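You operate a simulated robot arm through the tools that you are given. There is no shell and no other tool.

You run a simulated two-armed robot. Do the job below in one go: nothing can be reset, and whatever is moved stays where it is left.

TASK
Let the cups pick one single blank at the job card's vacuum.
Fine: first the magnet up to the pile till its lamp lights, one press of pick, vacuum off after.

It is judged by the outcome, as a careful person would: the job done as asked, and still so three seconds after it is handed in. It fails if anything else is knocked over, pushed out of place, dropped, spilled or broken.

THE ROBOT
Two 7-joint arms with fingered hands on one trunk that stands fixed in place. Base frame: the origin is at the foot of the trunk, x ahead of it, y to its left, z up; the work surface is at about z = 0.886. Units: m, rad, N and s.
The left shoulder is at [0.06, 0.126, 1.205], the right one opposite. With the tool pointing down near the work surface each hand reaches from about 0.38 to 0.72 m from the base axis, measured 20 degrees to its own side. Payload 2.5 kg a hand.
The TCP of each hand is the grasp point between the finger pads, 0.03 m short of the fingertips. In the tool frame z runs along the fingers and y along their closing line. The gripper opens to 0.104 m; its body begins 0.035 m behind the TCP. The gripper is a hand of 5 fingers: y runs from the thumb to the fingers, the wrist lies at [-0.015, -0.104, -0.178] in the tool frame, and closing takes about 1.5 s.
Orientation is that of the tool frame in the base frame, as a unit quaternion [w, x, y, z]. With the fingers straight down and the wrist toward the robot, the tool's x, y and z point along [0, 1, 0], [1, 0, 0] and [0, 0, -1] of the base frame.

THE INTERFACE
- The arms move only by the tool move_arm. It takes "left_plan", "right_plan" or both (then of equal length, played together; a hand with none holds still); each is a list of rows, each a list of 7 numbers: the opening, from 0 (shut) to 1 (fully open), then the shift along the tool's x, y, z in m, then the turn, a rotation vector about the tool's x, y, z in rad. In form: [[gripper, tx, ty, tz, ax, ay, az], ...]. A call has 1 to 20 rows; each row is the pose to reach, as a shift and turn from the pose commanded when the call began, along the tool's axes at that moment. Rows are played at 5 a second. More than 0.05 m and 0.15 rad between two rows, or a gripper value outside its range, and nothing of the call is played. A pose out of reach is approached as far as the arm can. The call stops where the force on the tool passes 40 N (or 10 N more than at its start, if that is more) or the arm is blocked; 0.2 s more then pass. The fingers move at their own pace (about 0.153 m/s each) and stop on an object; they squeeze with about 28 N. The grip force told is the motor's: it shows also when the fingers shut on nothing. Time passes only in rows, and 0.2 s behind the last, so rows that repeat a pose let the fingers close. It gives the time, the measured TCP pose, the force on the tool (base axes), the opening and the grip force at its end, in the units of the frame above (readings bear some noise), with the torque about the TCP (base axes, N m) and any sound that the robot's microphone picked up.
- Cameras (640 x 400 px; columns grow to the right, rows downward): "scene" is now at [0.1161, 0.0385, 1.4073]; the picture's right is [0.43, -0.90, 0.00], its down [-0.56, -0.27, -0.78] and it looks along [0.71, 0.34, -0.62] (base axes); focal length 300 px, centre (320, 200). "left" rides on the left gripper at [-0.08, -0.078, -0.141] in its tool frame; the picture's right is [-0.78, -0.30, 0.56], its down [0.53, -0.78, 0.33] and it looks along [0.33, 0.56, 0.76] (tool axes); focal length 247 px, centre (320, 200). "right" rides on the right gripper at [0.08, -0.078, -0.141] in its tool frame; the picture's right is [-0.78, 0.30, -0.56], its down [-0.53, -0.78, 0.33] and it looks along [-0.33, 0.56, 0.76] (tool axes); focal length 247 px, centre (320, 200). There is no depth. A picture from a camera that has moved, and an enlarged one, comes with that camera's place and axes in the base frame and with its lens.
- get_image(camera): a new picture of that camera. It takes no simulated time.
- raise_lower(by): slides the trunk up (or, below 0, down) by that many m; the arms and the scene camera ride with it, the base frame stays. It gives what a move gives, with no picture.
- set_grasp(shape, hand): the hand has 5 fingers and takes this shape, open, in about a second: jaw (thumb against the fingers, like two jaws); tri (thumb and two fingers); tip (a fingertip pinch); poke (one finger out to press); point (the index stretched); flat (the hand flat); cup (the hand cupped); fist (a fist). The gripper value then closes the fingers along that shape, each until it touches; the sizes above hold for jaw. It gives what a move gives, with no picture.
- aim_head(pan, tilt): turns the head with the scene camera to pan (to the left, within 1.501 rad either way) and tilt (down, from -0.506 to 1.204), counted from straight ahead of the robot. It gives what a move gives.
- close_up(camera, box): a new picture of the part [left, top, right, bottom] of that camera's present view, enlarged. It takes no simulated time.
- finish_job(): hands the job in; it is judged then, once.

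Places have to be worked out from the pictures, the camera data and where the tool is seen. Open the grippers and draw the arms clear of the work before you hand the job in, unless the task says otherwise.

The tools are called after "Call:" as name(argument=value, ...) on one line, values as JSON. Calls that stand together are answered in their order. move_arm: Moves the arms, as the interface text tells. Its arguments: {"type":"object","properties":{"left_plan":{"type":"array"},"right_plan":{"type":"array"}},"required":[]} The other tools are called the same way: raise_lower (by) moves the trunk up or down; set_grasp (shape, hand) gives the hand a shape; aim_head (pan, tilt) turns the head that bears the scene camera; get_image (camera) takes a picture; close_up (camera, box) takes an enlarged picture of a part of a camera's view; finish_job () hands the job in.

At the start:

```text
time: 0.0
left_tool_pos: [0.3418, 0.3725, 1.1435]
left_orientation: [0.0, 0.707, 0.707, 0.0]
left_ft_force: [0.5, 0.7, 0.7]
left_wrist_torque: [0.01, -0.01, -0.01]
left_gripper_width: 0.1038
left_finger_force: 0.0
left_shape: jaw
right_tool_pos: [0.5301, -0.0068, 1.194]
right_orientation: [0.001, 0.707, 0.707, 0.0]
right_ft_force: [0.2, -0.4, 0.5]
right_wrist_torque: [0.02, -0.03, -0.01]
right_gripper_width: 0.1039
right_finger_force: 0.0
right_shape: jaw
trunk travel left (down, up): [-0.6, 0.34]
head pan, tilt (commanded): [0.445, 0.672]
```

scene: 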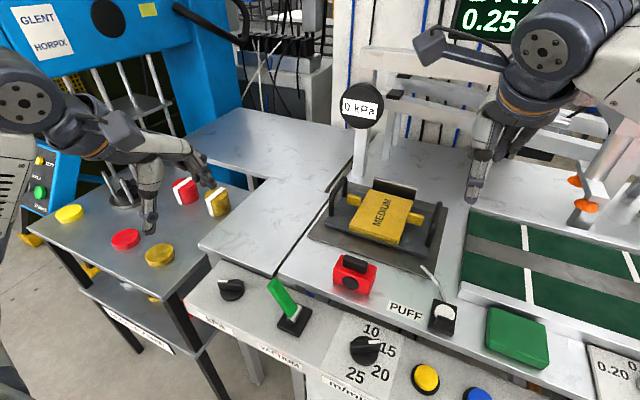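
right: 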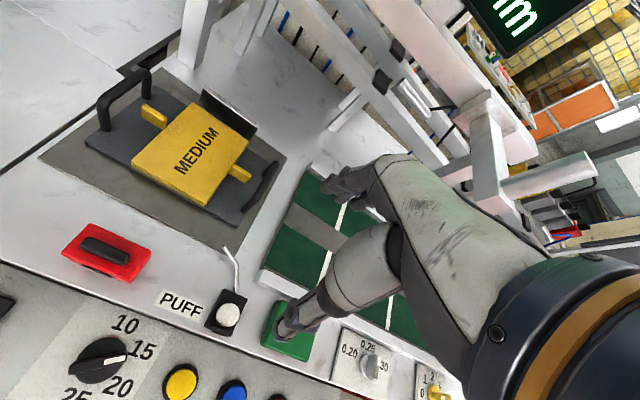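
left: 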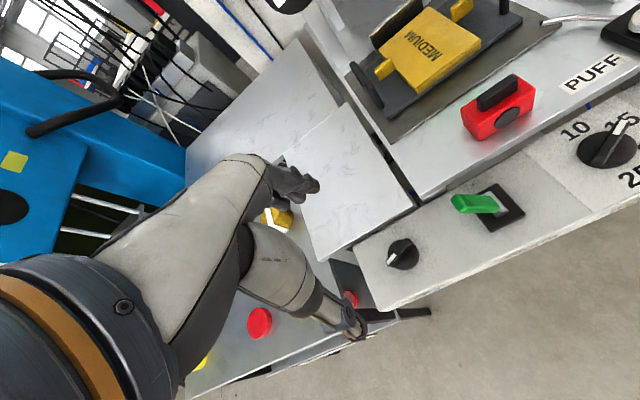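

The pictures show a bench with a control panel, a blank pile fixture marked MEDIUM, a red magnet, and a PUFF button; the job card isn't in view yet. I'll look around and enlarge parts of the view first.

Call:
get_image(camera="scene")

Call:
close_up(camera="scene", box=[190, 240, 510, 400])

Call:
close_up(camera="scene", box=[300, 60, 500, 280])

Call:
close_up(camera="right", box=[0, 200, 480, 400])

```text
taken
camera scene: at [0.1161, 0.0385, 1.4073], right [0.43, -0.9, 0.0], down [-0.56, -0.27, -0.78], along [0.71, 0.34, -0.62], focal length 300 px, centre (320, 200)
```

scene: 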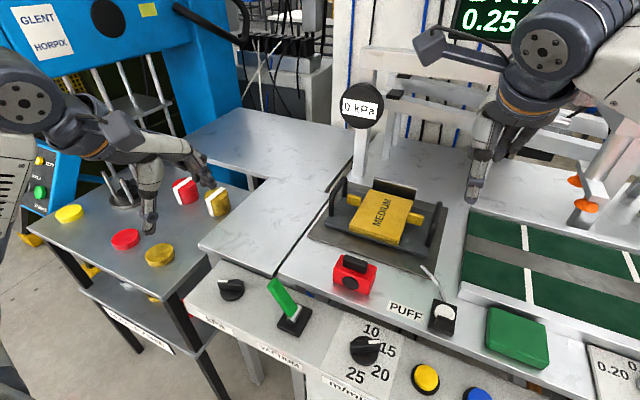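

```text
2.00 times, centred on (350, 320) of scene
camera zoom: at [0.1161, 0.0385, 1.4073], right [0.43, -0.9, 0.0], down [-0.56, -0.27, -0.78], along [0.71, 0.34, -0.62], focal length 599 px, centre (260, -40)
```

zoom: 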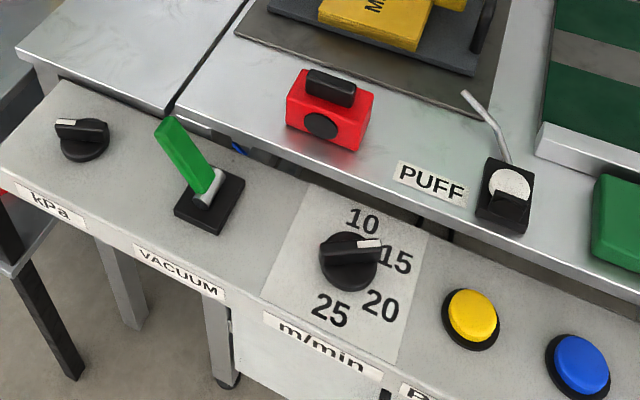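

```text
1.82 times, centred on (400, 170) of scene
camera zoom: at [0.1161, 0.0385, 1.4073], right [0.43, -0.9, 0.0], down [-0.56, -0.27, -0.78], along [0.71, 0.34, -0.62], focal length 545 px, centre (174, 254)
```

zoom: 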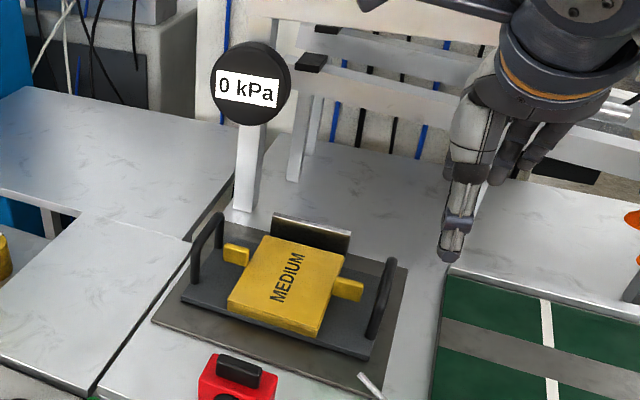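

```text
1.33 times, centred on (240, 300) of right
camera zoom: at [0.4541, 0.0726, 1.3352], right [0.3, -0.78, 0.56], down [-0.78, -0.53, -0.33], along [0.56, -0.33, -0.76], focal length 329 px, centre (427, 67)
```

zoom: 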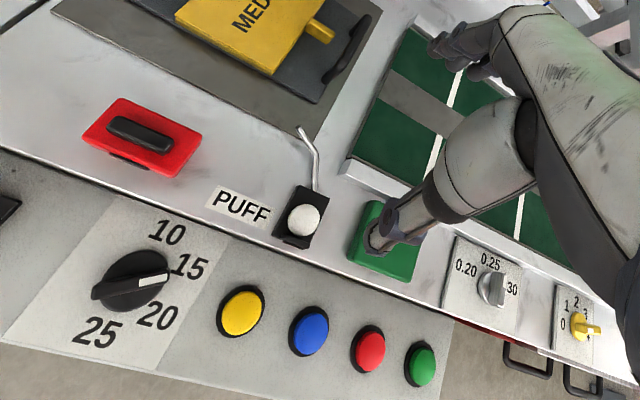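

The panel has a kPa knob, vacuum lever, m/min knob, coloured buttons, a puff button, thickness dials; a gauge reads 0 kPa. I'll pan the head around to find the job card, the pile, the cups and pick's label.

Call:
aim_head(pan=-0.1, tilt=0.75)

Call:
get_image(camera="scene")

Call:
aim_head(pan=-0.6, tilt=0.6)

Call:
get_image(camera="scene")

Call:
aim_head(pan=0.0, tilt=0.1)

Call:
get_image(camera="scene")

Call:
aim_head(pan=0.9, tilt=0.3)

Call:
get_image(camera="scene")

```text
time: 1.0
left_tool_pos: [0.3419, 0.3726, 1.1434]
left_orientation: [-0.001, 0.707, 0.707, 0.0]
left_ft_force: [-0.5, -0.1, -1.0]
left_wrist_torque: [0.0, 0.01, 0.01]
left_gripper_width: 0.1035
left_finger_force: 0.2
left_shape: jaw
right_tool_pos: [0.5321, -0.0074, 1.1927]
right_orientation: [0.0, 0.707, 0.707, 0.0]
right_ft_force: [0.6, -0.4, -0.3]
right_wrist_torque: [-0.02, 0.01, -0.02]
right_gripper_width: 0.1035
right_finger_force: 0.1
right_shape: jaw
trunk travel left (down, up): [-0.6, 0.34]
head pan, tilt (commanded): [-0.099, 0.75]
```

```text
taken
camera scene: at [0.121, -0.0068, 1.4007], right [-0.1, -1.0, 0.0], down [-0.68, 0.07, -0.73], along [0.73, -0.07, -0.68], focal length 300 px, centre (320, 200)
```

scene: 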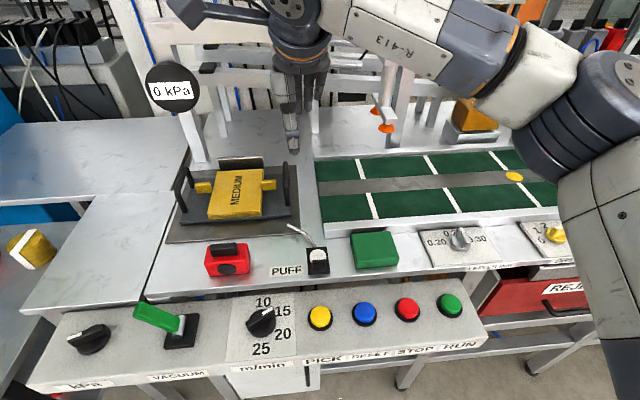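

```text
time: 1.9
left_tool_pos: [0.3421, 0.3741, 1.1435]
left_orientation: [0.0, 0.707, 0.707, 0.001]
left_ft_force: [0.9, 0.4, 0.3]
left_wrist_torque: [-0.03, 0.0, -0.01]
left_gripper_width: 0.1037
left_finger_force: 0.0
left_shape: jaw
right_tool_pos: [0.5314, -0.0086, 1.1926]
right_orientation: [0.0, 0.707, 0.707, 0.0]
right_ft_force: [0.3, 0.6, -0.6]
right_wrist_torque: [0.02, -0.01, 0.02]
right_gripper_width: 0.1036
right_finger_force: 0.0
right_shape: jaw
trunk travel left (down, up): [-0.6, 0.34]
head pan, tilt (commanded): [-0.6, 0.6]
```

```text
taken
camera scene: at [0.1115, -0.0485, 1.4136], right [-0.56, -0.83, 0.0], down [-0.47, 0.32, -0.82], along [0.68, -0.47, -0.57], focal length 300 px, centre (320, 200)
```

scene: 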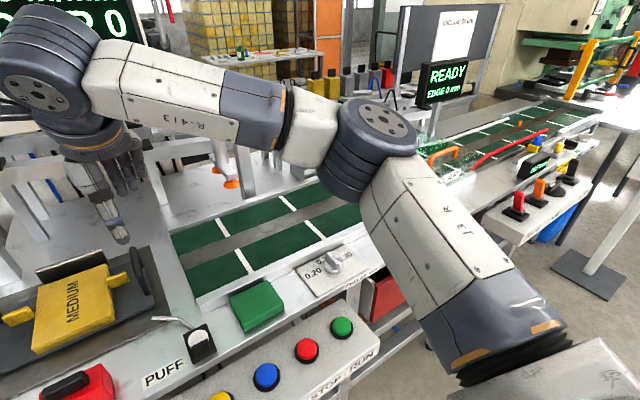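

```text
time: 2.9
left_tool_pos: [0.3416, 0.3731, 1.1454]
left_orientation: [0.0, 0.707, 0.707, 0.001]
left_ft_force: [-0.7, -0.6, 0.2]
left_wrist_torque: [0.01, -0.01, 0.01]
left_gripper_width: 0.1038
left_finger_force: 0.1
left_shape: jaw
right_tool_pos: [0.5313, -0.0072, 1.1936]
right_orientation: [0.001, 0.707, 0.707, 0.0]
right_ft_force: [0.5, -0.3, -0.5]
right_wrist_torque: [0.0, 0.01, 0.01]
right_gripper_width: 0.1034
right_finger_force: 0.0
right_shape: jaw
trunk travel left (down, up): [-0.6, 0.34]
head pan, tilt (commanded): [0.0, 0.099]
```

```text
taken
camera scene: at [0.1306, 0.0013, 1.4597], right [0.0, -1.0, 0.0], down [-0.1, 0.0, -0.99], along [0.99, 0.0, -0.1], focal length 300 px, centre (320, 200)
```

scene: 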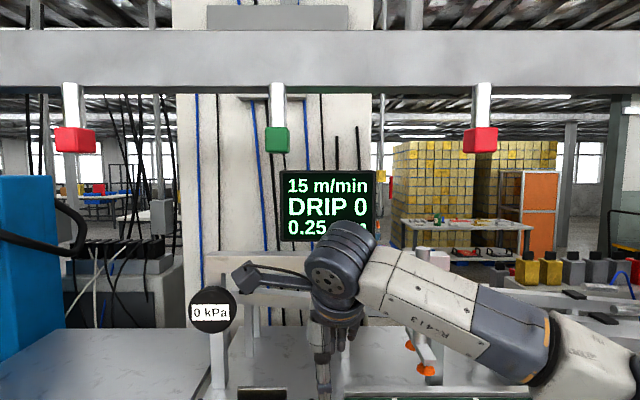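

```text
time: 4.1
left_tool_pos: [0.3423, 0.3726, 1.1449]
left_orientation: [0.0, 0.707, 0.707, 0.0]
left_ft_force: [-0.6, 0.4, -0.7]
left_wrist_torque: [-0.01, 0.0, -0.03]
left_gripper_width: 0.1038
left_finger_force: 0.0
left_shape: jaw
right_tool_pos: [0.5311, -0.0067, 1.1935]
right_orientation: [0.0, 0.708, 0.707, 0.0]
right_ft_force: [0.2, -0.2, -0.7]
right_wrist_torque: [-0.04, 0.01, 0.02]
right_gripper_width: 0.1036
right_finger_force: 0.2
right_shape: jaw
trunk travel left (down, up): [-0.6, 0.34]
head pan, tilt (commanded): [0.901, 0.3]
```

```text
taken
camera scene: at [0.0966, 0.0745, 1.4411], right [0.78, -0.62, 0.0], down [-0.18, -0.23, -0.96], along [0.59, 0.75, -0.3], focal length 300 px, centre (320, 200)
```

scene: 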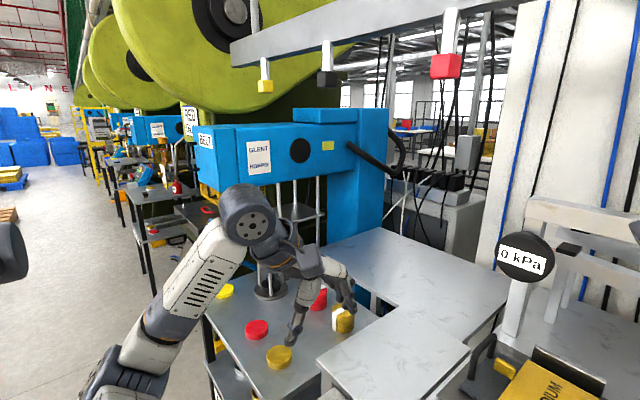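

The white sheet on the board at the right may be the job card. I'll aim at it and enlarge.

Call:
aim_head(pan=-0.85, tilt=0.15)

Call:
get_image(camera="scene")

Call:
aim_head(pan=-0.2, tilt=0.35)

Call:
get_image(camera="scene")

Call:
aim_head(pan=-1.4, tilt=0.3)

Call:
get_image(camera="scene")

Call:
aim_head(pan=0.1, tilt=1.1)

Call:
get_image(camera="scene")

```text
time: 5.9
left_tool_pos: [0.3414, 0.3734, 1.1433]
left_orientation: [0.0, 0.707, 0.707, 0.0]
left_ft_force: [0.5, -0.3, 0.6]
left_wrist_torque: [0.0, 0.0, 0.0]
left_gripper_width: 0.1037
left_finger_force: 0.0
left_shape: jaw
right_tool_pos: [0.5307, -0.008, 1.1931]
right_orientation: [0.0, 0.707, 0.707, 0.001]
right_ft_force: [0.0, 0.2, 0.3]
right_wrist_torque: [0.03, -0.01, -0.02]
right_gripper_width: 0.1036
right_finger_force: 0.2
right_shape: jaw
trunk travel left (down, up): [-0.6, 0.34]
head pan, tilt (commanded): [-0.85, 0.15]
```

```text
taken
camera scene: at [0.0997, -0.0682, 1.4551], right [-0.75, -0.66, 0.0], down [-0.1, 0.11, -0.99], along [0.65, -0.74, -0.15], focal length 300 px, centre (320, 200)
```

scene: 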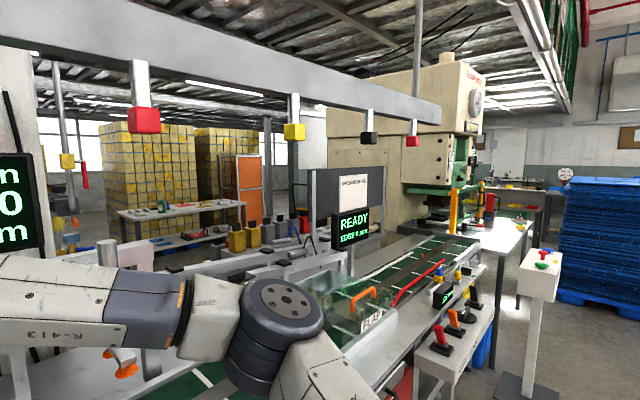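

```text
time: 6.9
left_tool_pos: [0.3426, 0.3735, 1.1445]
left_orientation: [0.0, 0.707, 0.707, 0.0]
left_ft_force: [0.1, -0.1, -0.4]
left_wrist_torque: [-0.06, 0.0, 0.0]
left_gripper_width: 0.1037
left_finger_force: 0.0
left_shape: jaw
right_tool_pos: [0.5309, -0.0076, 1.1935]
right_orientation: [0.0, 0.707, 0.707, 0.001]
right_ft_force: [-0.8, -0.1, -0.3]
right_wrist_torque: [0.04, 0.01, 0.0]
right_gripper_width: 0.1037
right_finger_force: 0.0
right_shape: jaw
trunk travel left (down, up): [-0.6, 0.34]
head pan, tilt (commanded): [-0.201, 0.351]
```

```text
taken
camera scene: at [0.1297, -0.0173, 1.4364], right [-0.2, -0.98, 0.0], down [-0.34, 0.07, -0.94], along [0.92, -0.19, -0.34], focal length 300 px, centre (320, 200)
```

scene: 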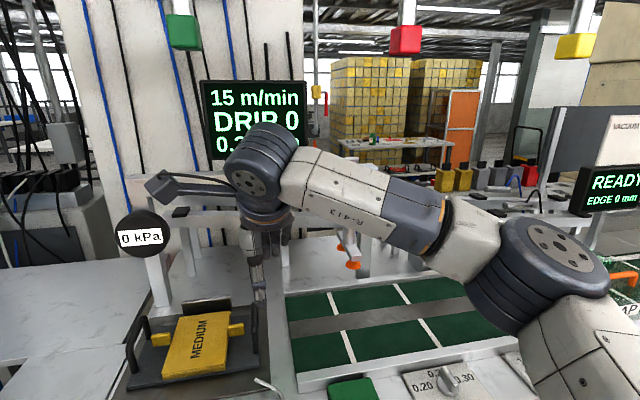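

```text
time: 8.3
left_tool_pos: [0.3424, 0.3732, 1.1435]
left_orientation: [0.0, 0.707, 0.707, 0.0]
left_ft_force: [0.3, -0.1, 0.1]
left_wrist_torque: [0.04, 0.01, 0.0]
left_gripper_width: 0.1035
left_finger_force: 0.1
left_shape: jaw
right_tool_pos: [0.5307, -0.0074, 1.194]
right_orientation: [0.001, 0.707, 0.707, 0.0]
right_ft_force: [0.4, 0.3, 0.4]
right_wrist_torque: [0.01, -0.02, 0.0]
right_gripper_width: 0.1037
right_finger_force: 0.1
right_shape: jaw
trunk travel left (down, up): [-0.6, 0.34]
head pan, tilt (commanded): [-1.4, 0.3]
```

```text
taken
camera scene: at [0.0545, -0.0906, 1.4411], right [-0.99, -0.17, 0.0], down [-0.05, 0.29, -0.96], along [0.16, -0.94, -0.3], focal length 300 px, centre (320, 200)
```

scene: 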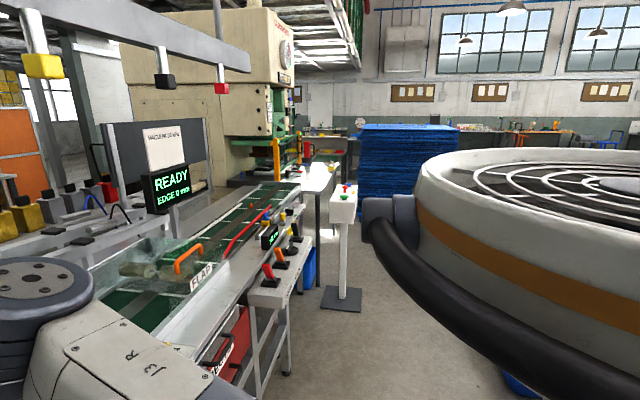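

```text
time: 9.9
left_tool_pos: [0.3415, 0.3732, 1.1443]
left_orientation: [0.0, 0.707, 0.707, 0.0]
left_ft_force: [-1.1, -1.1, 0.0]
left_wrist_torque: [0.01, -0.04, 0.0]
left_gripper_width: 0.1037
left_finger_force: 0.1
left_shape: jaw
right_tool_pos: [0.5302, -0.0069, 1.1942]
right_orientation: [0.0, 0.707, 0.707, 0.0]
right_ft_force: [0.0, 0.7, -0.4]
right_wrist_torque: [0.02, 0.02, -0.04]
right_gripper_width: 0.1036
right_finger_force: 0.1
right_shape: jaw
trunk travel left (down, up): [-0.6, 0.34]
head pan, tilt (commanded): [0.099, 1.1]
```

```text
taken
camera scene: at [0.1014, 0.0076, 1.375], right [0.1, -1.0, 0.0], down [-0.89, -0.09, -0.45], along [0.45, 0.04, -0.89], focal length 300 px, centre (320, 200)
```

scene: 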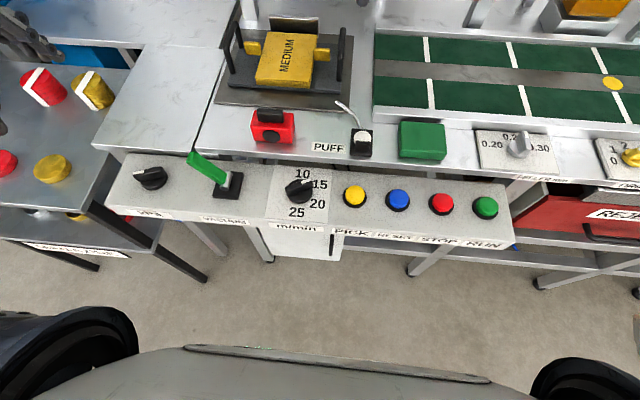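

The sheet on the board at the right reads "VACUUM ..."; I'll aim straight at it and zoom in.

Call:
aim_head(pan=-0.95, tilt=0.15)

Call:
close_up(camera="scene", box=[260, 150, 380, 260])

Call:
aim_head(pan=-0.6, tilt=0.3)

Call:
get_image(camera="scene")

```text
time: 11.2
left_tool_pos: [0.3408, 0.3732, 1.1437]
left_orientation: [-0.001, 0.707, 0.707, 0.0]
left_ft_force: [0.4, 0.6, 0.1]
left_wrist_torque: [-0.02, -0.03, 0.02]
left_gripper_width: 0.1037
left_finger_force: 0.1
left_shape: jaw
right_tool_pos: [0.5317, -0.0065, 1.1937]
right_orientation: [0.0, 0.707, 0.707, 0.0]
right_ft_force: [0.5, -1.1, -0.6]
right_wrist_torque: [0.02, -0.01, 0.0]
right_gripper_width: 0.1036
right_finger_force: 0.0
right_shape: jaw
trunk travel left (down, up): [-0.6, 0.34]
head pan, tilt (commanded): [-0.949, 0.15]
```

```text
3.64 times, centred on (320, 205) of scene
camera zoom: at [0.0925, -0.074, 1.455], right [-0.81, -0.58, 0.0], down [-0.09, 0.12, -0.99], along [0.58, -0.8, -0.15], focal length 1089 px, centre (320, 182)
```

zoom: 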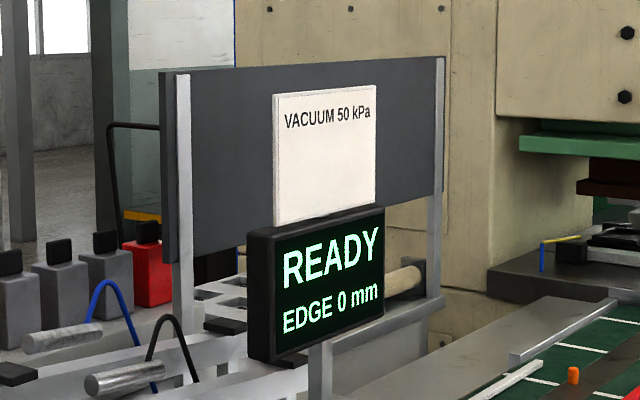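

```text
time: 12.0
left_tool_pos: [0.3416, 0.3726, 1.144]
left_orientation: [0.0, 0.707, 0.707, 0.0]
left_ft_force: [0.1, -0.1, 0.5]
left_wrist_torque: [0.01, 0.0, -0.03]
left_gripper_width: 0.1035
left_finger_force: 0.0
left_shape: jaw
right_tool_pos: [0.5309, -0.0077, 1.1931]
right_orientation: [0.0, 0.707, 0.707, 0.0]
right_ft_force: [-0.4, -0.1, -0.1]
right_wrist_torque: [0.01, 0.0, -0.05]
right_gripper_width: 0.1038
right_finger_force: 0.0
right_shape: jaw
trunk travel left (down, up): [-0.6, 0.34]
head pan, tilt (commanded): [-0.6, 0.3]
```

```text
taken
camera scene: at [0.1155, -0.0514, 1.4411], right [-0.57, -0.82, 0.0], down [-0.24, 0.17, -0.96], along [0.79, -0.54, -0.3], focal length 300 px, centre (320, 200)
```

scene: 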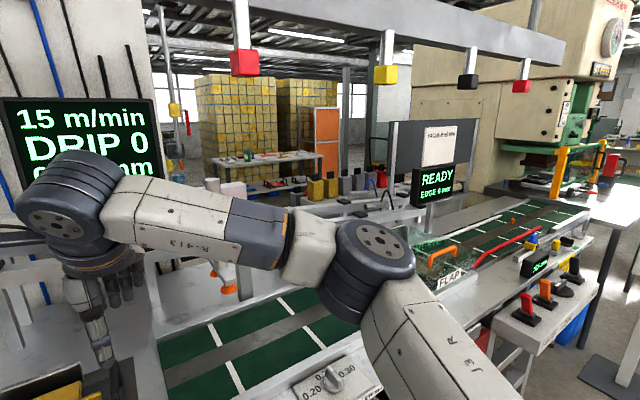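

The job card says VACUUM 50 kPa. The right arm blocks my view of the pile and cups, so I'll draw it back to the right and slightly toward the robot at the same height.

Call:
move_arm(right_plan=[[1, -0.04, -0.01, 0, 0, 0, 0], [1, -0.08, -0.02, 0, 0, 0, 0], [1, -0.12, -0.03, 0, 0, 0, 0], [1, -0.16, -0.04, 0, 0, 0, 0], [1, -0.2, -0.05, 0, 0, 0, 0], [1, -0.24, -0.06, 0, 0, 0, 0], [1, -0.28, -0.07, 0, 0, 0, 0], [1, -0.3, -0.08, 0, 0, 0, 0]])

Call:
aim_head(pan=0.0, tilt=0.7)

Call:
get_image(camera="scene")

Call:
close_up(camera="scene", box=[100, 60, 420, 260])

Call:
close_up(camera="scene", box=[60, 220, 320, 390])

```text
time: 13.8
left_tool_pos: [0.3407, 0.3738, 1.145]
left_orientation: [0.0, 0.707, 0.708, 0.0]
left_ft_force: [0.7, 0.4, -0.3]
left_wrist_torque: [0.02, 0.01, 0.0]
left_gripper_width: 0.1039
left_finger_force: 0.1
left_shape: jaw
right_tool_pos: [0.4525, -0.3049, 1.1963]
right_orientation: [0.0, 0.707, 0.707, -0.001]
right_ft_force: [-0.5, 0.2, -0.2]
right_wrist_torque: [0.01, -0.02, -0.03]
right_gripper_width: 0.1035
right_finger_force: 0.1
right_shape: jaw
trunk travel left (down, up): [-0.6, 0.34]
head pan, tilt (commanded): [-0.6, 0.3]
```

```text
time: 14.8
left_tool_pos: [0.3422, 0.374, 1.1442]
left_orientation: [0.0, 0.707, 0.707, -0.001]
left_ft_force: [0.0, -0.2, 0.5]
left_wrist_torque: [-0.01, 0.0, -0.01]
left_gripper_width: 0.1036
left_finger_force: 0.0
left_shape: jaw
right_tool_pos: [0.4515, -0.3048, 1.1958]
right_orientation: [0.0, 0.707, 0.707, 0.001]
right_ft_force: [0.1, 0.2, -0.8]
right_wrist_torque: [-0.01, -0.03, -0.01]
right_gripper_width: 0.1039
right_finger_force: 0.0
right_shape: jaw
trunk travel left (down, up): [-0.6, 0.34]
head pan, tilt (commanded): [0.0, 0.7]
```

```text
taken
camera scene: at [0.1235, 0.0013, 1.405], right [0.0, -1.0, 0.0], down [-0.64, 0.0, -0.77], along [0.77, 0.0, -0.64], focal length 300 px, centre (320, 200)
```

scene: 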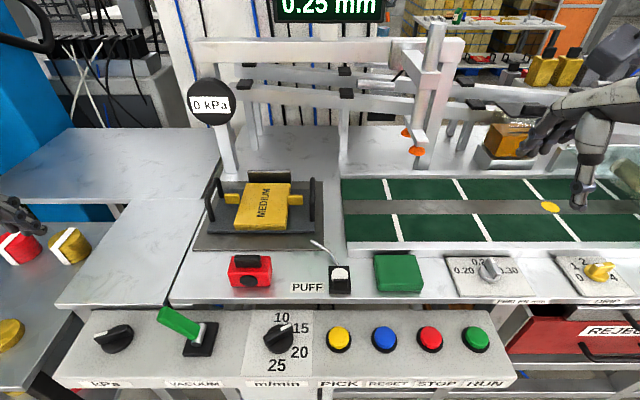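

```text
2.00 times, centred on (260, 160) of scene
camera zoom: at [0.1235, 0.0013, 1.405], right [0.0, -1.0, 0.0], down [-0.64, 0.0, -0.77], along [0.77, 0.0, -0.64], focal length 599 px, centre (440, 280)
```

zoom: 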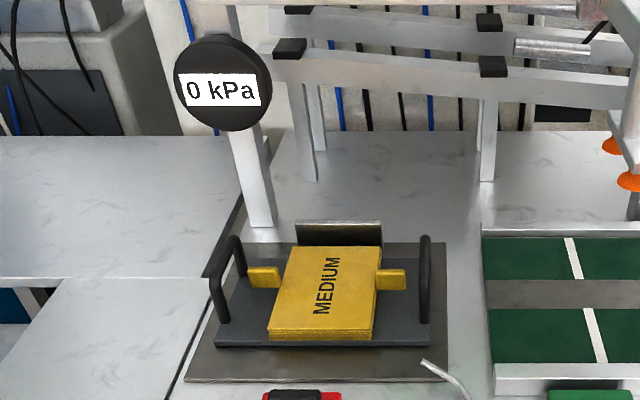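

```text
2.35 times, centred on (190, 305) of scene
camera zoom: at [0.1235, 0.0013, 1.405], right [0.0, -1.0, 0.0], down [-0.64, 0.0, -0.77], along [0.77, 0.0, -0.64], focal length 705 px, centre (626, -47)
```

zoom: 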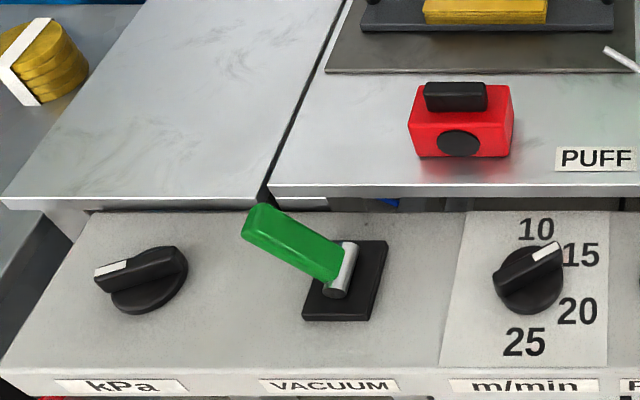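

The pile is the yellow MEDIUM stack on the dark tray, the red block in front of it (about x 0.50, y 0.14) is the magnet with a dark lamp on its front, and PICK is the yellow button. I'll move the left hand above and short of the magnet to look at it up close.

Call:
move_arm(left_plan=[[1, -0.03, 0.02, 0.0, 0, 0, 0], [1, -0.065, 0.04, 0.0, 0, 0, 0], [1, -0.1, 0.06, 0.0, 0, 0, 0], [1, -0.135, 0.08, 0, 0, 0, 0], [1, -0.17, 0.1, 0, 0, 0, 0], [1, -0.2, 0.12, 0, 0, 0, 0], [1, -0.233, 0.13, 0, 0, 0, 0]])

Call:
get_image(camera="left")

Call:
get_image(camera="scene")

```text
time: 16.4
left_tool_pos: [0.4698, 0.1362, 1.1456]
left_orientation: [0.0, 0.708, 0.707, 0.0]
left_ft_force: [0.6, 0.7, 0.4]
left_wrist_torque: [0.0, 0.0, -0.02]
left_gripper_width: 0.1037
left_finger_force: 0.0
left_shape: jaw
right_tool_pos: [0.4525, -0.3051, 1.1953]
right_orientation: [0.0, 0.707, 0.708, -0.001]
right_ft_force: [-0.4, -0.4, 0.2]
right_wrist_torque: [0.03, 0.04, 0.0]
right_gripper_width: 0.1035
right_finger_force: 0.0
right_shape: jaw
trunk travel left (down, up): [-0.6, 0.34]
head pan, tilt (commanded): [0.0, 0.7]
```

```text
taken
camera left: at [0.3932, 0.0563, 1.2873], right [-0.3, -0.78, -0.56], down [-0.78, 0.53, -0.33], along [0.56, 0.33, -0.76], focal length 247 px, centre (320, 200)
```

left: 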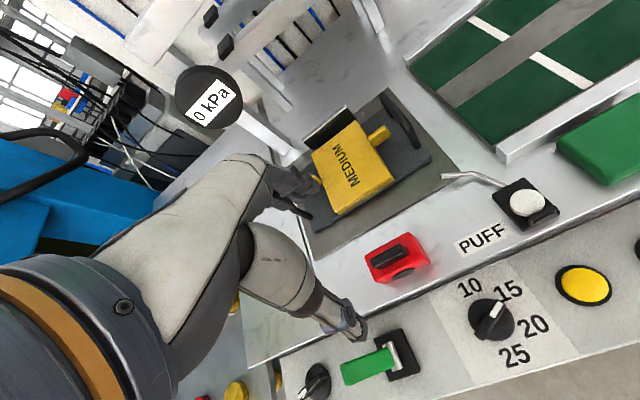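

```text
taken
camera scene: at [0.1238, 0.0009, 1.4049], right [0.0, -1.0, 0.0], down [-0.64, 0.0, -0.76], along [0.76, 0.0, -0.64], focal length 300 px, centre (320, 200)
```

scene: 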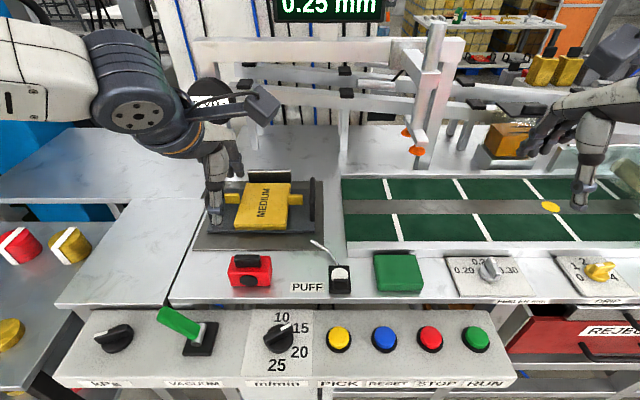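

Both views show the magnet; I'll take enlarged pictures from both cameras to triangulate the handle and the pile.

Call:
close_up(camera="left", box=[300, 100, 500, 300])

Call:
close_up(camera="scene", box=[180, 160, 360, 300])

Call:
close_up(camera="right", box=[0, 0, 320, 200])

```text
2.00 times, centred on (400, 200) of left
camera zoom: at [0.3932, 0.0563, 1.2873], right [-0.3, -0.78, -0.56], down [-0.78, 0.53, -0.33], along [0.56, 0.33, -0.76], focal length 494 px, centre (160, 200)
```

zoom: 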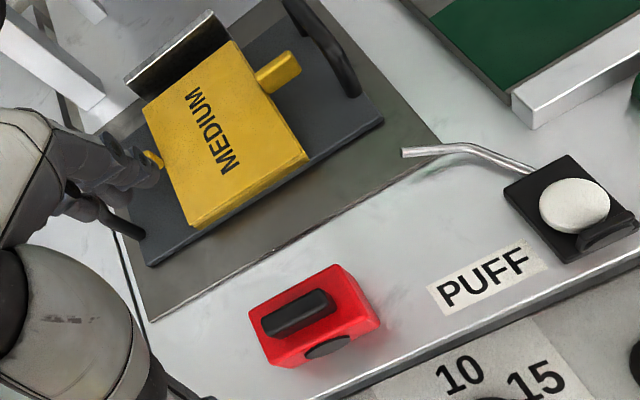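

```text
2.86 times, centred on (270, 230) of scene
camera zoom: at [0.1238, 0.0009, 1.4049], right [0.0, -1.0, 0.0], down [-0.64, 0.0, -0.76], along [0.76, 0.0, -0.64], focal length 856 px, centre (463, 114)
```

zoom: 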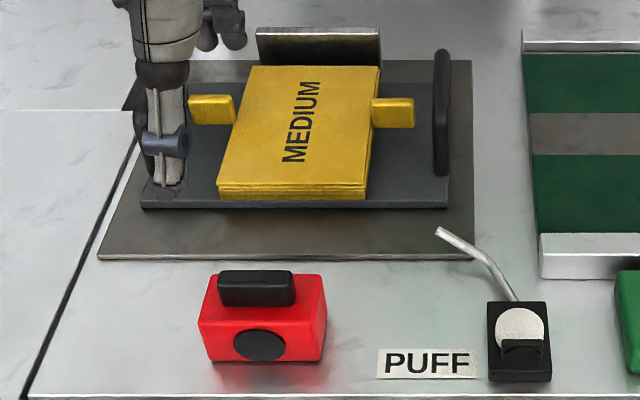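

```text
2.00 times, centred on (160, 100) of right
camera zoom: at [0.375, -0.226, 1.3369], right [0.3, -0.78, 0.56], down [-0.78, -0.53, -0.33], along [0.56, -0.33, -0.76], focal length 494 px, centre (640, 400)
```

zoom: 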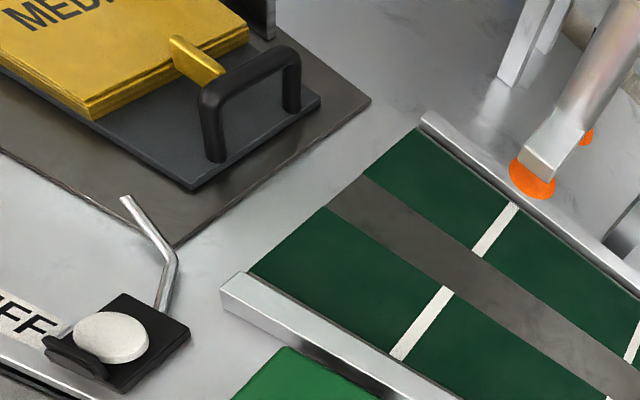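

Triangulation puts the magnet's handle at about (0.491, 0.139), z 0.932–0.952, the block about 8 × 4 × 4.6 cm, and the pile front at x ≈ 0.62 on a thin tray. I'll bring the left hand above the handle and check alignment.

Call:
move_arm(left_plan=[[1, 0, 0.01, 0.03, 0, 0, 0], [0.8, -0.001, 0.019, 0.06, 0, 0, 0], [0.7, -0.001, 0.019, 0.09, 0, 0, 0], [0.7, -0.001, 0.019, 0.12, 0, 0, 0], [0.7, -0.001, 0.019, 0.135, 0, 0, 0]])

Call:
get_image(camera="left")

Call:
close_up(camera="scene", box=[160, 140, 380, 300])

Call:
close_up(camera="right", box=[0, 0, 320, 300])

```text
time: 17.6
left_tool_pos: [0.4888, 0.1395, 1.0093]
left_orientation: [0.001, 0.707, 0.707, -0.001]
left_ft_force: [0.2, 0.0, -0.3]
left_wrist_torque: [0.02, -0.01, 0.0]
left_gripper_width: 0.0732
left_finger_force: 0.0
left_shape: jaw
right_tool_pos: [0.4524, -0.3059, 1.1958]
right_orientation: [0.001, 0.707, 0.707, 0.0]
right_ft_force: [0.9, -0.2, 0.5]
right_wrist_torque: [-0.04, 0.03, 0.01]
right_gripper_width: 0.1038
right_finger_force: 0.1
right_shape: jaw
trunk travel left (down, up): [-0.6, 0.34]
head pan, tilt (commanded): [0.0, 0.7]
```

```text
taken
camera left: at [0.4123, 0.0597, 1.1523], right [-0.3, -0.78, -0.56], down [-0.78, 0.53, -0.33], along [0.56, 0.33, -0.76], focal length 247 px, centre (320, 200)
```

left: 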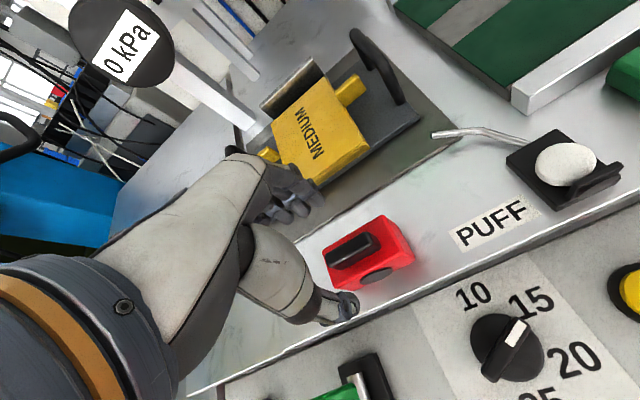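

```text
2.50 times, centred on (270, 220) of scene
camera zoom: at [0.1235, 0.0014, 1.405], right [0.0, -1.0, 0.0], down [-0.64, 0.0, -0.76], along [0.76, 0.0, -0.64], focal length 749 px, centre (445, 150)
```

zoom: 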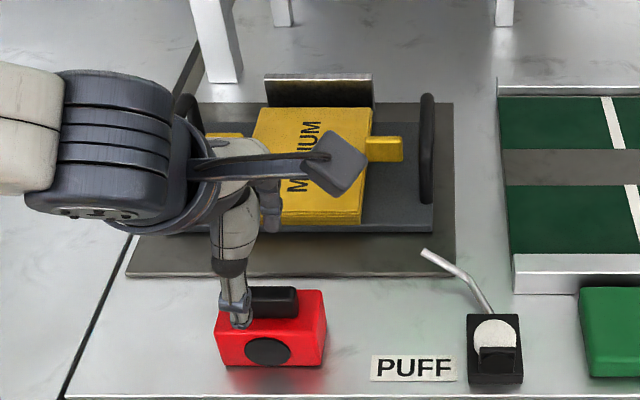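

```text
1.33 times, centred on (160, 150) of right
camera zoom: at [0.3747, -0.2254, 1.3372], right [0.3, -0.78, 0.56], down [-0.78, -0.53, -0.33], along [0.56, -0.33, -0.76], focal length 329 px, centre (533, 267)
```

zoom: 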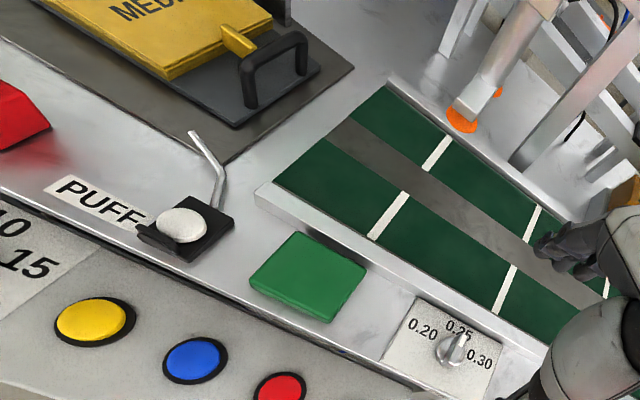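

The hand is lined up over the handle. I'll lower it so the fingertips straddle the handle just above the block top (TCP z ≈ 0.968) and check before closing.

Call:
move_arm(left_plan=[[0.7, 0, 0.001, 0.015, 0, 0, 0], [0.7, 0, 0.001, 0.03, 0, 0, 0], [0.7, 0, 0.001, 0.039, 0, 0, 0]])

Call:
get_image(camera="left")

Call:
close_up(camera="scene", box=[200, 200, 320, 300])

```text
time: 18.4
left_tool_pos: [0.4917, 0.1406, 0.9696]
left_orientation: [-0.001, 0.707, 0.707, 0.001]
left_ft_force: [0.3, -1.0, -0.8]
left_wrist_torque: [0.01, 0.0, -0.06]
left_gripper_width: 0.0731
left_finger_force: 0.0
left_shape: jaw
right_tool_pos: [0.4514, -0.3056, 1.1946]
right_orientation: [0.0, 0.707, 0.708, 0.001]
right_ft_force: [-0.1, -0.8, -0.8]
right_wrist_torque: [0.01, 0.0, 0.0]
right_gripper_width: 0.1034
right_finger_force: 0.1
right_shape: jaw
trunk travel left (down, up): [-0.6, 0.34]
head pan, tilt (commanded): [0.0, 0.7]
```

```text
taken
camera left: at [0.415, 0.0605, 1.1124], right [-0.3, -0.78, -0.56], down [-0.78, 0.53, -0.33], along [0.56, 0.33, -0.76], focal length 247 px, centre (320, 200)
```

left: 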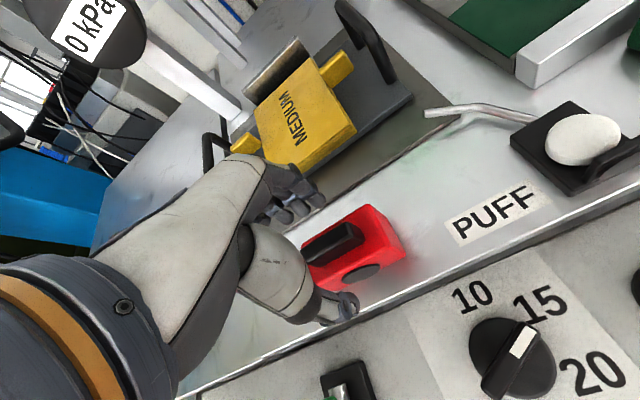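

```text
4.00 times, centred on (260, 250) of scene
camera zoom: at [0.1235, 0.0014, 1.405], right [0.0, -1.0, 0.0], down [-0.64, 0.0, -0.76], along [0.76, 0.0, -0.64], focal length 1198 px, centre (560, 0)
```

zoom: 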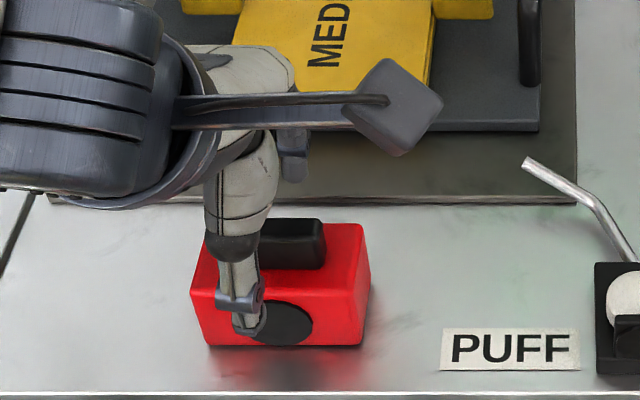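

Thumb and fingers straddle the handle. I'll close the hand on it and hold still while it shuts.

Call:
move_arm(left_plan=[[0.4, 0, 0, 0, 0, 0, 0], [0.2, 0, 0, 0, 0, 0, 0], [0, 0, 0, 0, 0, 0, 0], [0, 0, 0, 0, 0, 0, 0], [0, 0, 0, 0, 0, 0, 0], [0, 0, 0, 0, 0, 0, 0], [0, 0, 0, 0, 0, 0, 0]])

Call:
get_image(camera="left")

Call:
close_up(camera="scene", box=[200, 200, 320, 300])

```text
time: 20.0
left_tool_pos: [0.4913, 0.1413, 0.9689]
left_orientation: [0.0, 0.707, 0.708, 0.0]
left_ft_force: [-1.1, 1.5, -2.3]
left_wrist_torque: [0.07, -0.02, -0.08]
left_gripper_width: 0.0105
left_finger_force: 28.0
left_shape: jaw
right_tool_pos: [0.4523, -0.3042, 1.1959]
right_orientation: [0.0, 0.707, 0.707, 0.001]
right_ft_force: [-0.2, 1.1, 0.7]
right_wrist_torque: [0.01, -0.01, -0.01]
right_gripper_width: 0.1036
right_finger_force: 0.1
right_shape: jaw
trunk travel left (down, up): [-0.6, 0.34]
head pan, tilt (commanded): [0.0, 0.7]
```

```text
taken
camera left: at [0.4148, 0.0607, 1.1124], right [-0.3, -0.78, -0.56], down [-0.78, 0.53, -0.33], along [0.56, 0.33, -0.76], focal length 247 px, centre (320, 200)
```

left: 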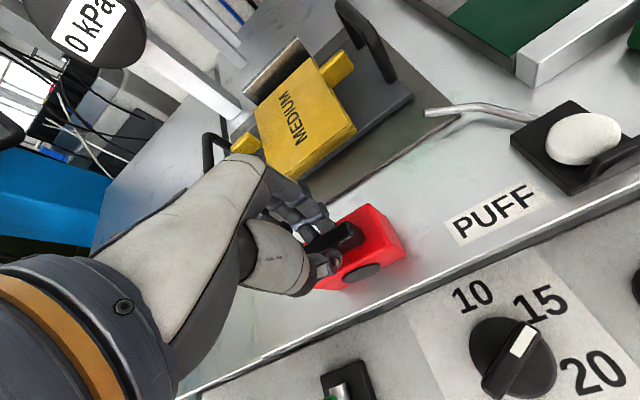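

```text
4.00 times, centred on (260, 250) of scene
camera zoom: at [0.1235, 0.0016, 1.4049], right [0.0, -1.0, 0.0], down [-0.64, 0.0, -0.76], along [0.76, 0.0, -0.64], focal length 1198 px, centre (560, 0)
```

zoom: 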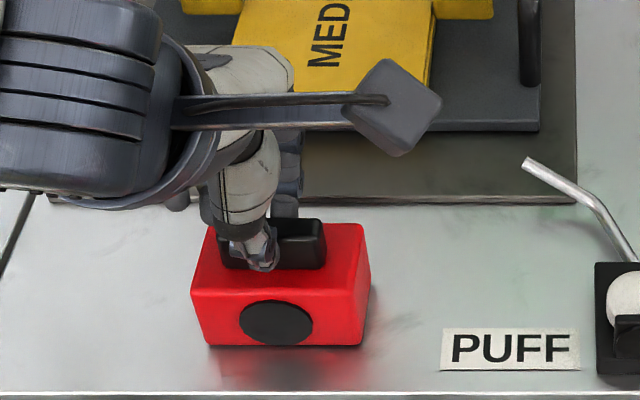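

The hand holds the handle (width 10.5 mm, 28 N). I'll lift a few millimetres to see whether the magnet comes free of the bench, watching the force.

Call:
move_arm(left_plan=[[0, 0, 0, -0.002, 0, 0, 0], [0, 0, 0, -0.004, 0, 0, 0], [0, 0, 0, -0.006, 0, 0, 0]])

Call:
close_up(camera="scene", box=[200, 200, 320, 300])

```text
time: 20.8
left_tool_pos: [0.4916, 0.1404, 0.9711]
left_orientation: [-0.004, 0.706, 0.708, -0.003]
left_ft_force: [1.4, 1.7, -28.1]
left_wrist_torque: [-0.04, -0.05, -0.06]
left_gripper_width: 0.0092
left_finger_force: 27.8
left_shape: jaw
right_tool_pos: [0.4533, -0.3042, 1.1935]
right_orientation: [0.0, 0.707, 0.707, -0.001]
right_ft_force: [-0.2, -0.5, 0.2]
right_wrist_torque: [0.0, 0.01, 0.02]
right_gripper_width: 0.1039
right_finger_force: 0.0
right_shape: jaw
trunk travel left (down, up): [-0.6, 0.34]
head pan, tilt (commanded): [0.0, 0.7]
```

```text
4.00 times, centred on (260, 250) of scene
camera zoom: at [0.1261, 0.0023, 1.4043], right [0.0, -1.0, 0.0], down [-0.65, 0.0, -0.76], along [0.76, 0.0, -0.65], focal length 1198 px, centre (560, 0)
```

zoom: 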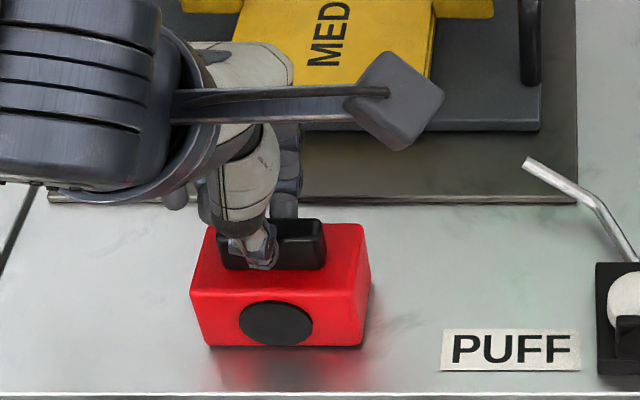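

The magnet did not lift (28 N pull, block unmoved), so it must slide on the bench. I'll return to the original height and slide it forward a little.

Call:
move_arm(left_plan=[[0, 0, 0, 0.003, 0, 0, 0], [0, 0, 0, 0.006, 0, 0, 0], [0, 0, 0.005, 0.006, 0, 0, 0], [0, 0, 0.01, 0.006, 0, 0, 0], [0, 0, 0.015, 0.006, 0, 0, 0], [0, 0, 0.02, 0.006, 0, 0, 0]])

Call:
close_up(camera="scene", box=[180, 180, 320, 300])

```text
time: 22.2
left_tool_pos: [0.5141, 0.1398, 0.9706]
left_orientation: [0.0, 0.706, 0.708, 0.001]
left_ft_force: [-1.1, 10.4, -4.0]
left_wrist_torque: [0.22, 0.03, 0.01]
left_gripper_width: 0.0095
left_finger_force: 28.5
left_shape: jaw
right_tool_pos: [0.4518, -0.3038, 1.1959]
right_orientation: [0.0, 0.707, 0.707, -0.001]
right_ft_force: [0.4, 0.0, 0.1]
right_wrist_torque: [0.0, 0.02, 0.02]
right_gripper_width: 0.1035
right_finger_force: 0.1
right_shape: jaw
trunk travel left (down, up): [-0.6, 0.34]
head pan, tilt (commanded): [0.0, 0.7]
```

```text
3.33 times, centred on (250, 240) of scene
camera zoom: at [0.1237, 0.0027, 1.405], right [0.0, -1.0, 0.0], down [-0.64, 0.0, -0.76], along [0.76, 0.0, -0.64], focal length 998 px, centre (553, 67)
```

zoom: 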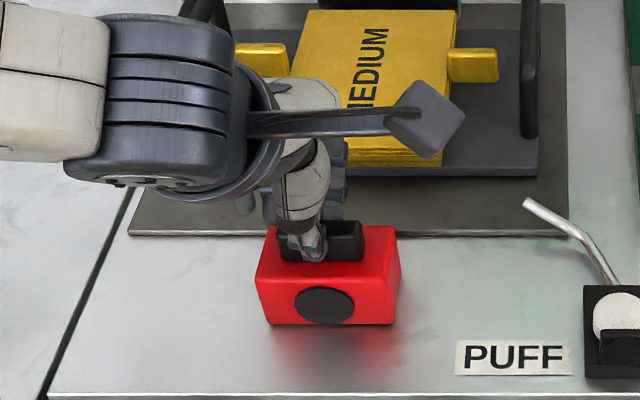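

The magnet slid about 22 mm forward with the hand; there is a 10 N sideways load, so I'll ease the hand about 1 mm to the left while sliding on in small steps.

Call:
move_arm(left_plan=[[0, 0.001, 0.005, 0, 0, 0, 0], [0, 0.001, 0.01, 0, 0, 0, 0], [0, 0.001, 0.015, 0, 0, 0, 0], [0, 0.001, 0.02, 0, 0, 0, 0], [0, 0.001, 0.025, 0, 0, 0, 0], [0, 0.001, 0.03, 0, 0, 0, 0]])

Call:
close_up(camera="scene", box=[180, 180, 320, 300])

Call:
get_image(camera="left")

```text
time: 23.6
left_tool_pos: [0.5375, 0.1414, 0.9717]
left_orientation: [0.0, 0.709, 0.705, -0.003]
left_ft_force: [-2.1, -5.6, -12.4]
left_wrist_torque: [-0.11, 0.06, -0.12]
left_gripper_width: 0.0094
left_finger_force: 27.6
left_shape: jaw
left hand out of reach, approached as far as the arm can: row 5, 6
right_tool_pos: [0.4519, -0.3053, 1.1949]
right_orientation: [0.0, 0.707, 0.707, 0.0]
right_ft_force: [-0.7, -0.4, -0.6]
right_wrist_torque: [-0.04, 0.01, -0.07]
right_gripper_width: 0.1035
right_finger_force: 0.0
right_shape: jaw
trunk travel left (down, up): [-0.6, 0.34]
head pan, tilt (commanded): [0.0, 0.7]
```

```text
3.33 times, centred on (250, 240) of scene
camera zoom: at [0.1245, 0.001, 1.4046], right [0.0, -1.0, 0.0], down [-0.64, 0.0, -0.76], along [0.76, 0.0, -0.64], focal length 998 px, centre (553, 67)
```

zoom: 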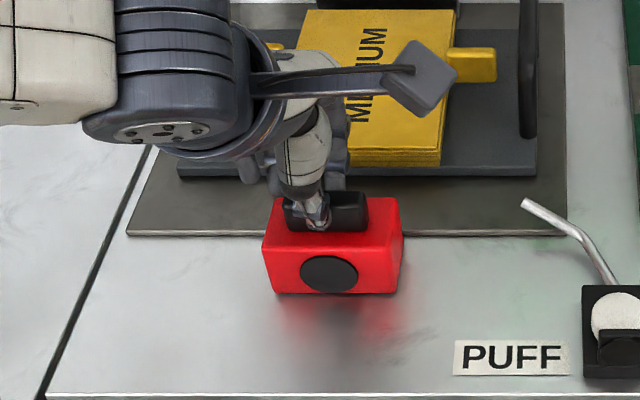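

```text
taken
camera left: at [0.4604, 0.0625, 1.114], right [-0.3, -0.78, -0.55], down [-0.78, 0.54, -0.33], along [0.55, 0.33, -0.76], focal length 247 px, centre (320, 200)
```

left: 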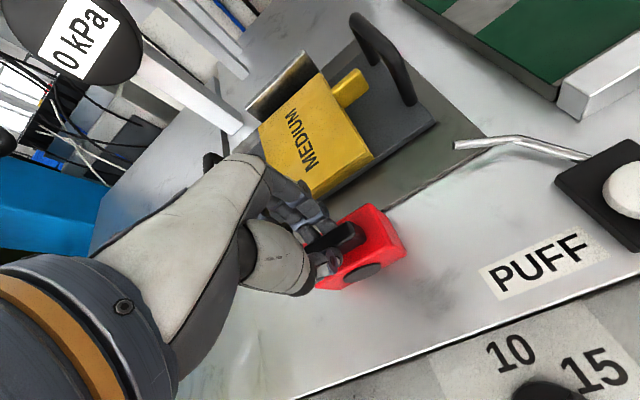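

The magnet advanced to about x 0.515 (front face) but the arm hit a reach limit in this posture. I'll let go of the handle, rise clear, and find a better posture.

Call:
move_arm(left_plan=[[0.6, 0, 0, 0, 0, 0, 0], [0.6, 0, 0, 0, 0, 0, 0], [0.6, 0, 0, 0, 0, 0, 0], [0.6, 0, 0, -0.02, 0, 0, 0], [0.6, 0, 0, -0.05, 0, 0, 0], [0.6, 0, 0, -0.09, 0, 0, 0], [0.6, 0, 0, -0.13, 0, 0, 0]])

Call:
get_image(camera="scene")

```text
time: 25.2
left_tool_pos: [0.5376, 0.1458, 1.1022]
left_orientation: [0.0, 0.708, 0.707, 0.0]
left_ft_force: [-0.3, 0.6, 0.2]
left_wrist_torque: [-0.03, 0.0, 0.0]
left_gripper_width: 0.0623
left_finger_force: 0.1
left_shape: jaw
right_tool_pos: [0.4513, -0.3052, 1.197]
right_orientation: [0.0, 0.707, 0.707, 0.001]
right_ft_force: [0.1, -0.6, -0.6]
right_wrist_torque: [-0.02, 0.01, -0.01]
right_gripper_width: 0.1037
right_finger_force: 0.0
right_shape: jaw
trunk travel left (down, up): [-0.6, 0.34]
head pan, tilt (commanded): [0.0, 0.7]
```

```text
taken
camera scene: at [0.1231, 0.0013, 1.4049], right [0.0, -1.0, 0.0], down [-0.64, 0.0, -0.77], along [0.77, 0.0, -0.64], focal length 300 px, centre (320, 200)
```

scene: 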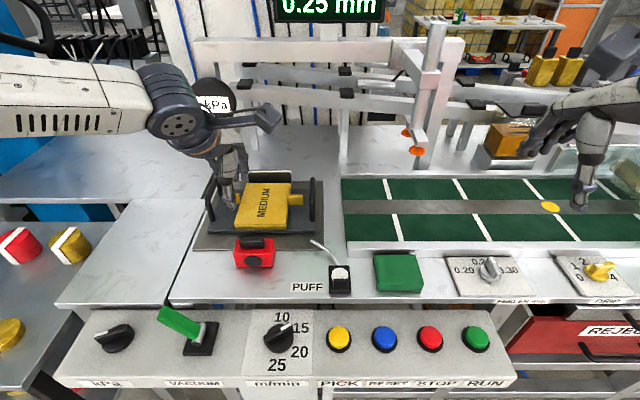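

The hand is free above the magnet. I'll test in free air whether this posture can go further forward at this height.

Call:
move_arm(left_plan=[[0.6, -0.003, 0.01, 0, 0, 0, 0], [0.6, -0.003, 0.02, 0, 0, 0, 0], [0.6, -0.003, 0.03, 0, 0, 0, 0], [0.6, -0.003, 0.04, 0, 0, 0, 0], [0.6, -0.003, 0.05, 0, 0, 0, 0], [0.6, -0.003, 0.06, 0, 0, 0, 0]])

```text
time: 26.6
left_tool_pos: [0.5922, 0.1452, 1.1046]
left_orientation: [0.002, 0.707, 0.707, 0.001]
left_ft_force: [0.2, 0.0, 0.3]
left_wrist_torque: [0.01, 0.04, 0.05]
left_gripper_width: 0.0623
left_finger_force: 0.0
left_shape: jaw
left hand out of reach, approached as far as the arm can: row 6
right_tool_pos: [0.4523, -0.3048, 1.1963]
right_orientation: [0.0, 0.707, 0.707, 0.0]
right_ft_force: [-0.2, 0.4, 0.7]
right_wrist_torque: [0.01, 0.0, -0.01]
right_gripper_width: 0.1039
right_finger_force: 0.1
right_shape: jaw
trunk travel left (down, up): [-0.6, 0.34]
head pan, tilt (commanded): [0.0, 0.7]
```

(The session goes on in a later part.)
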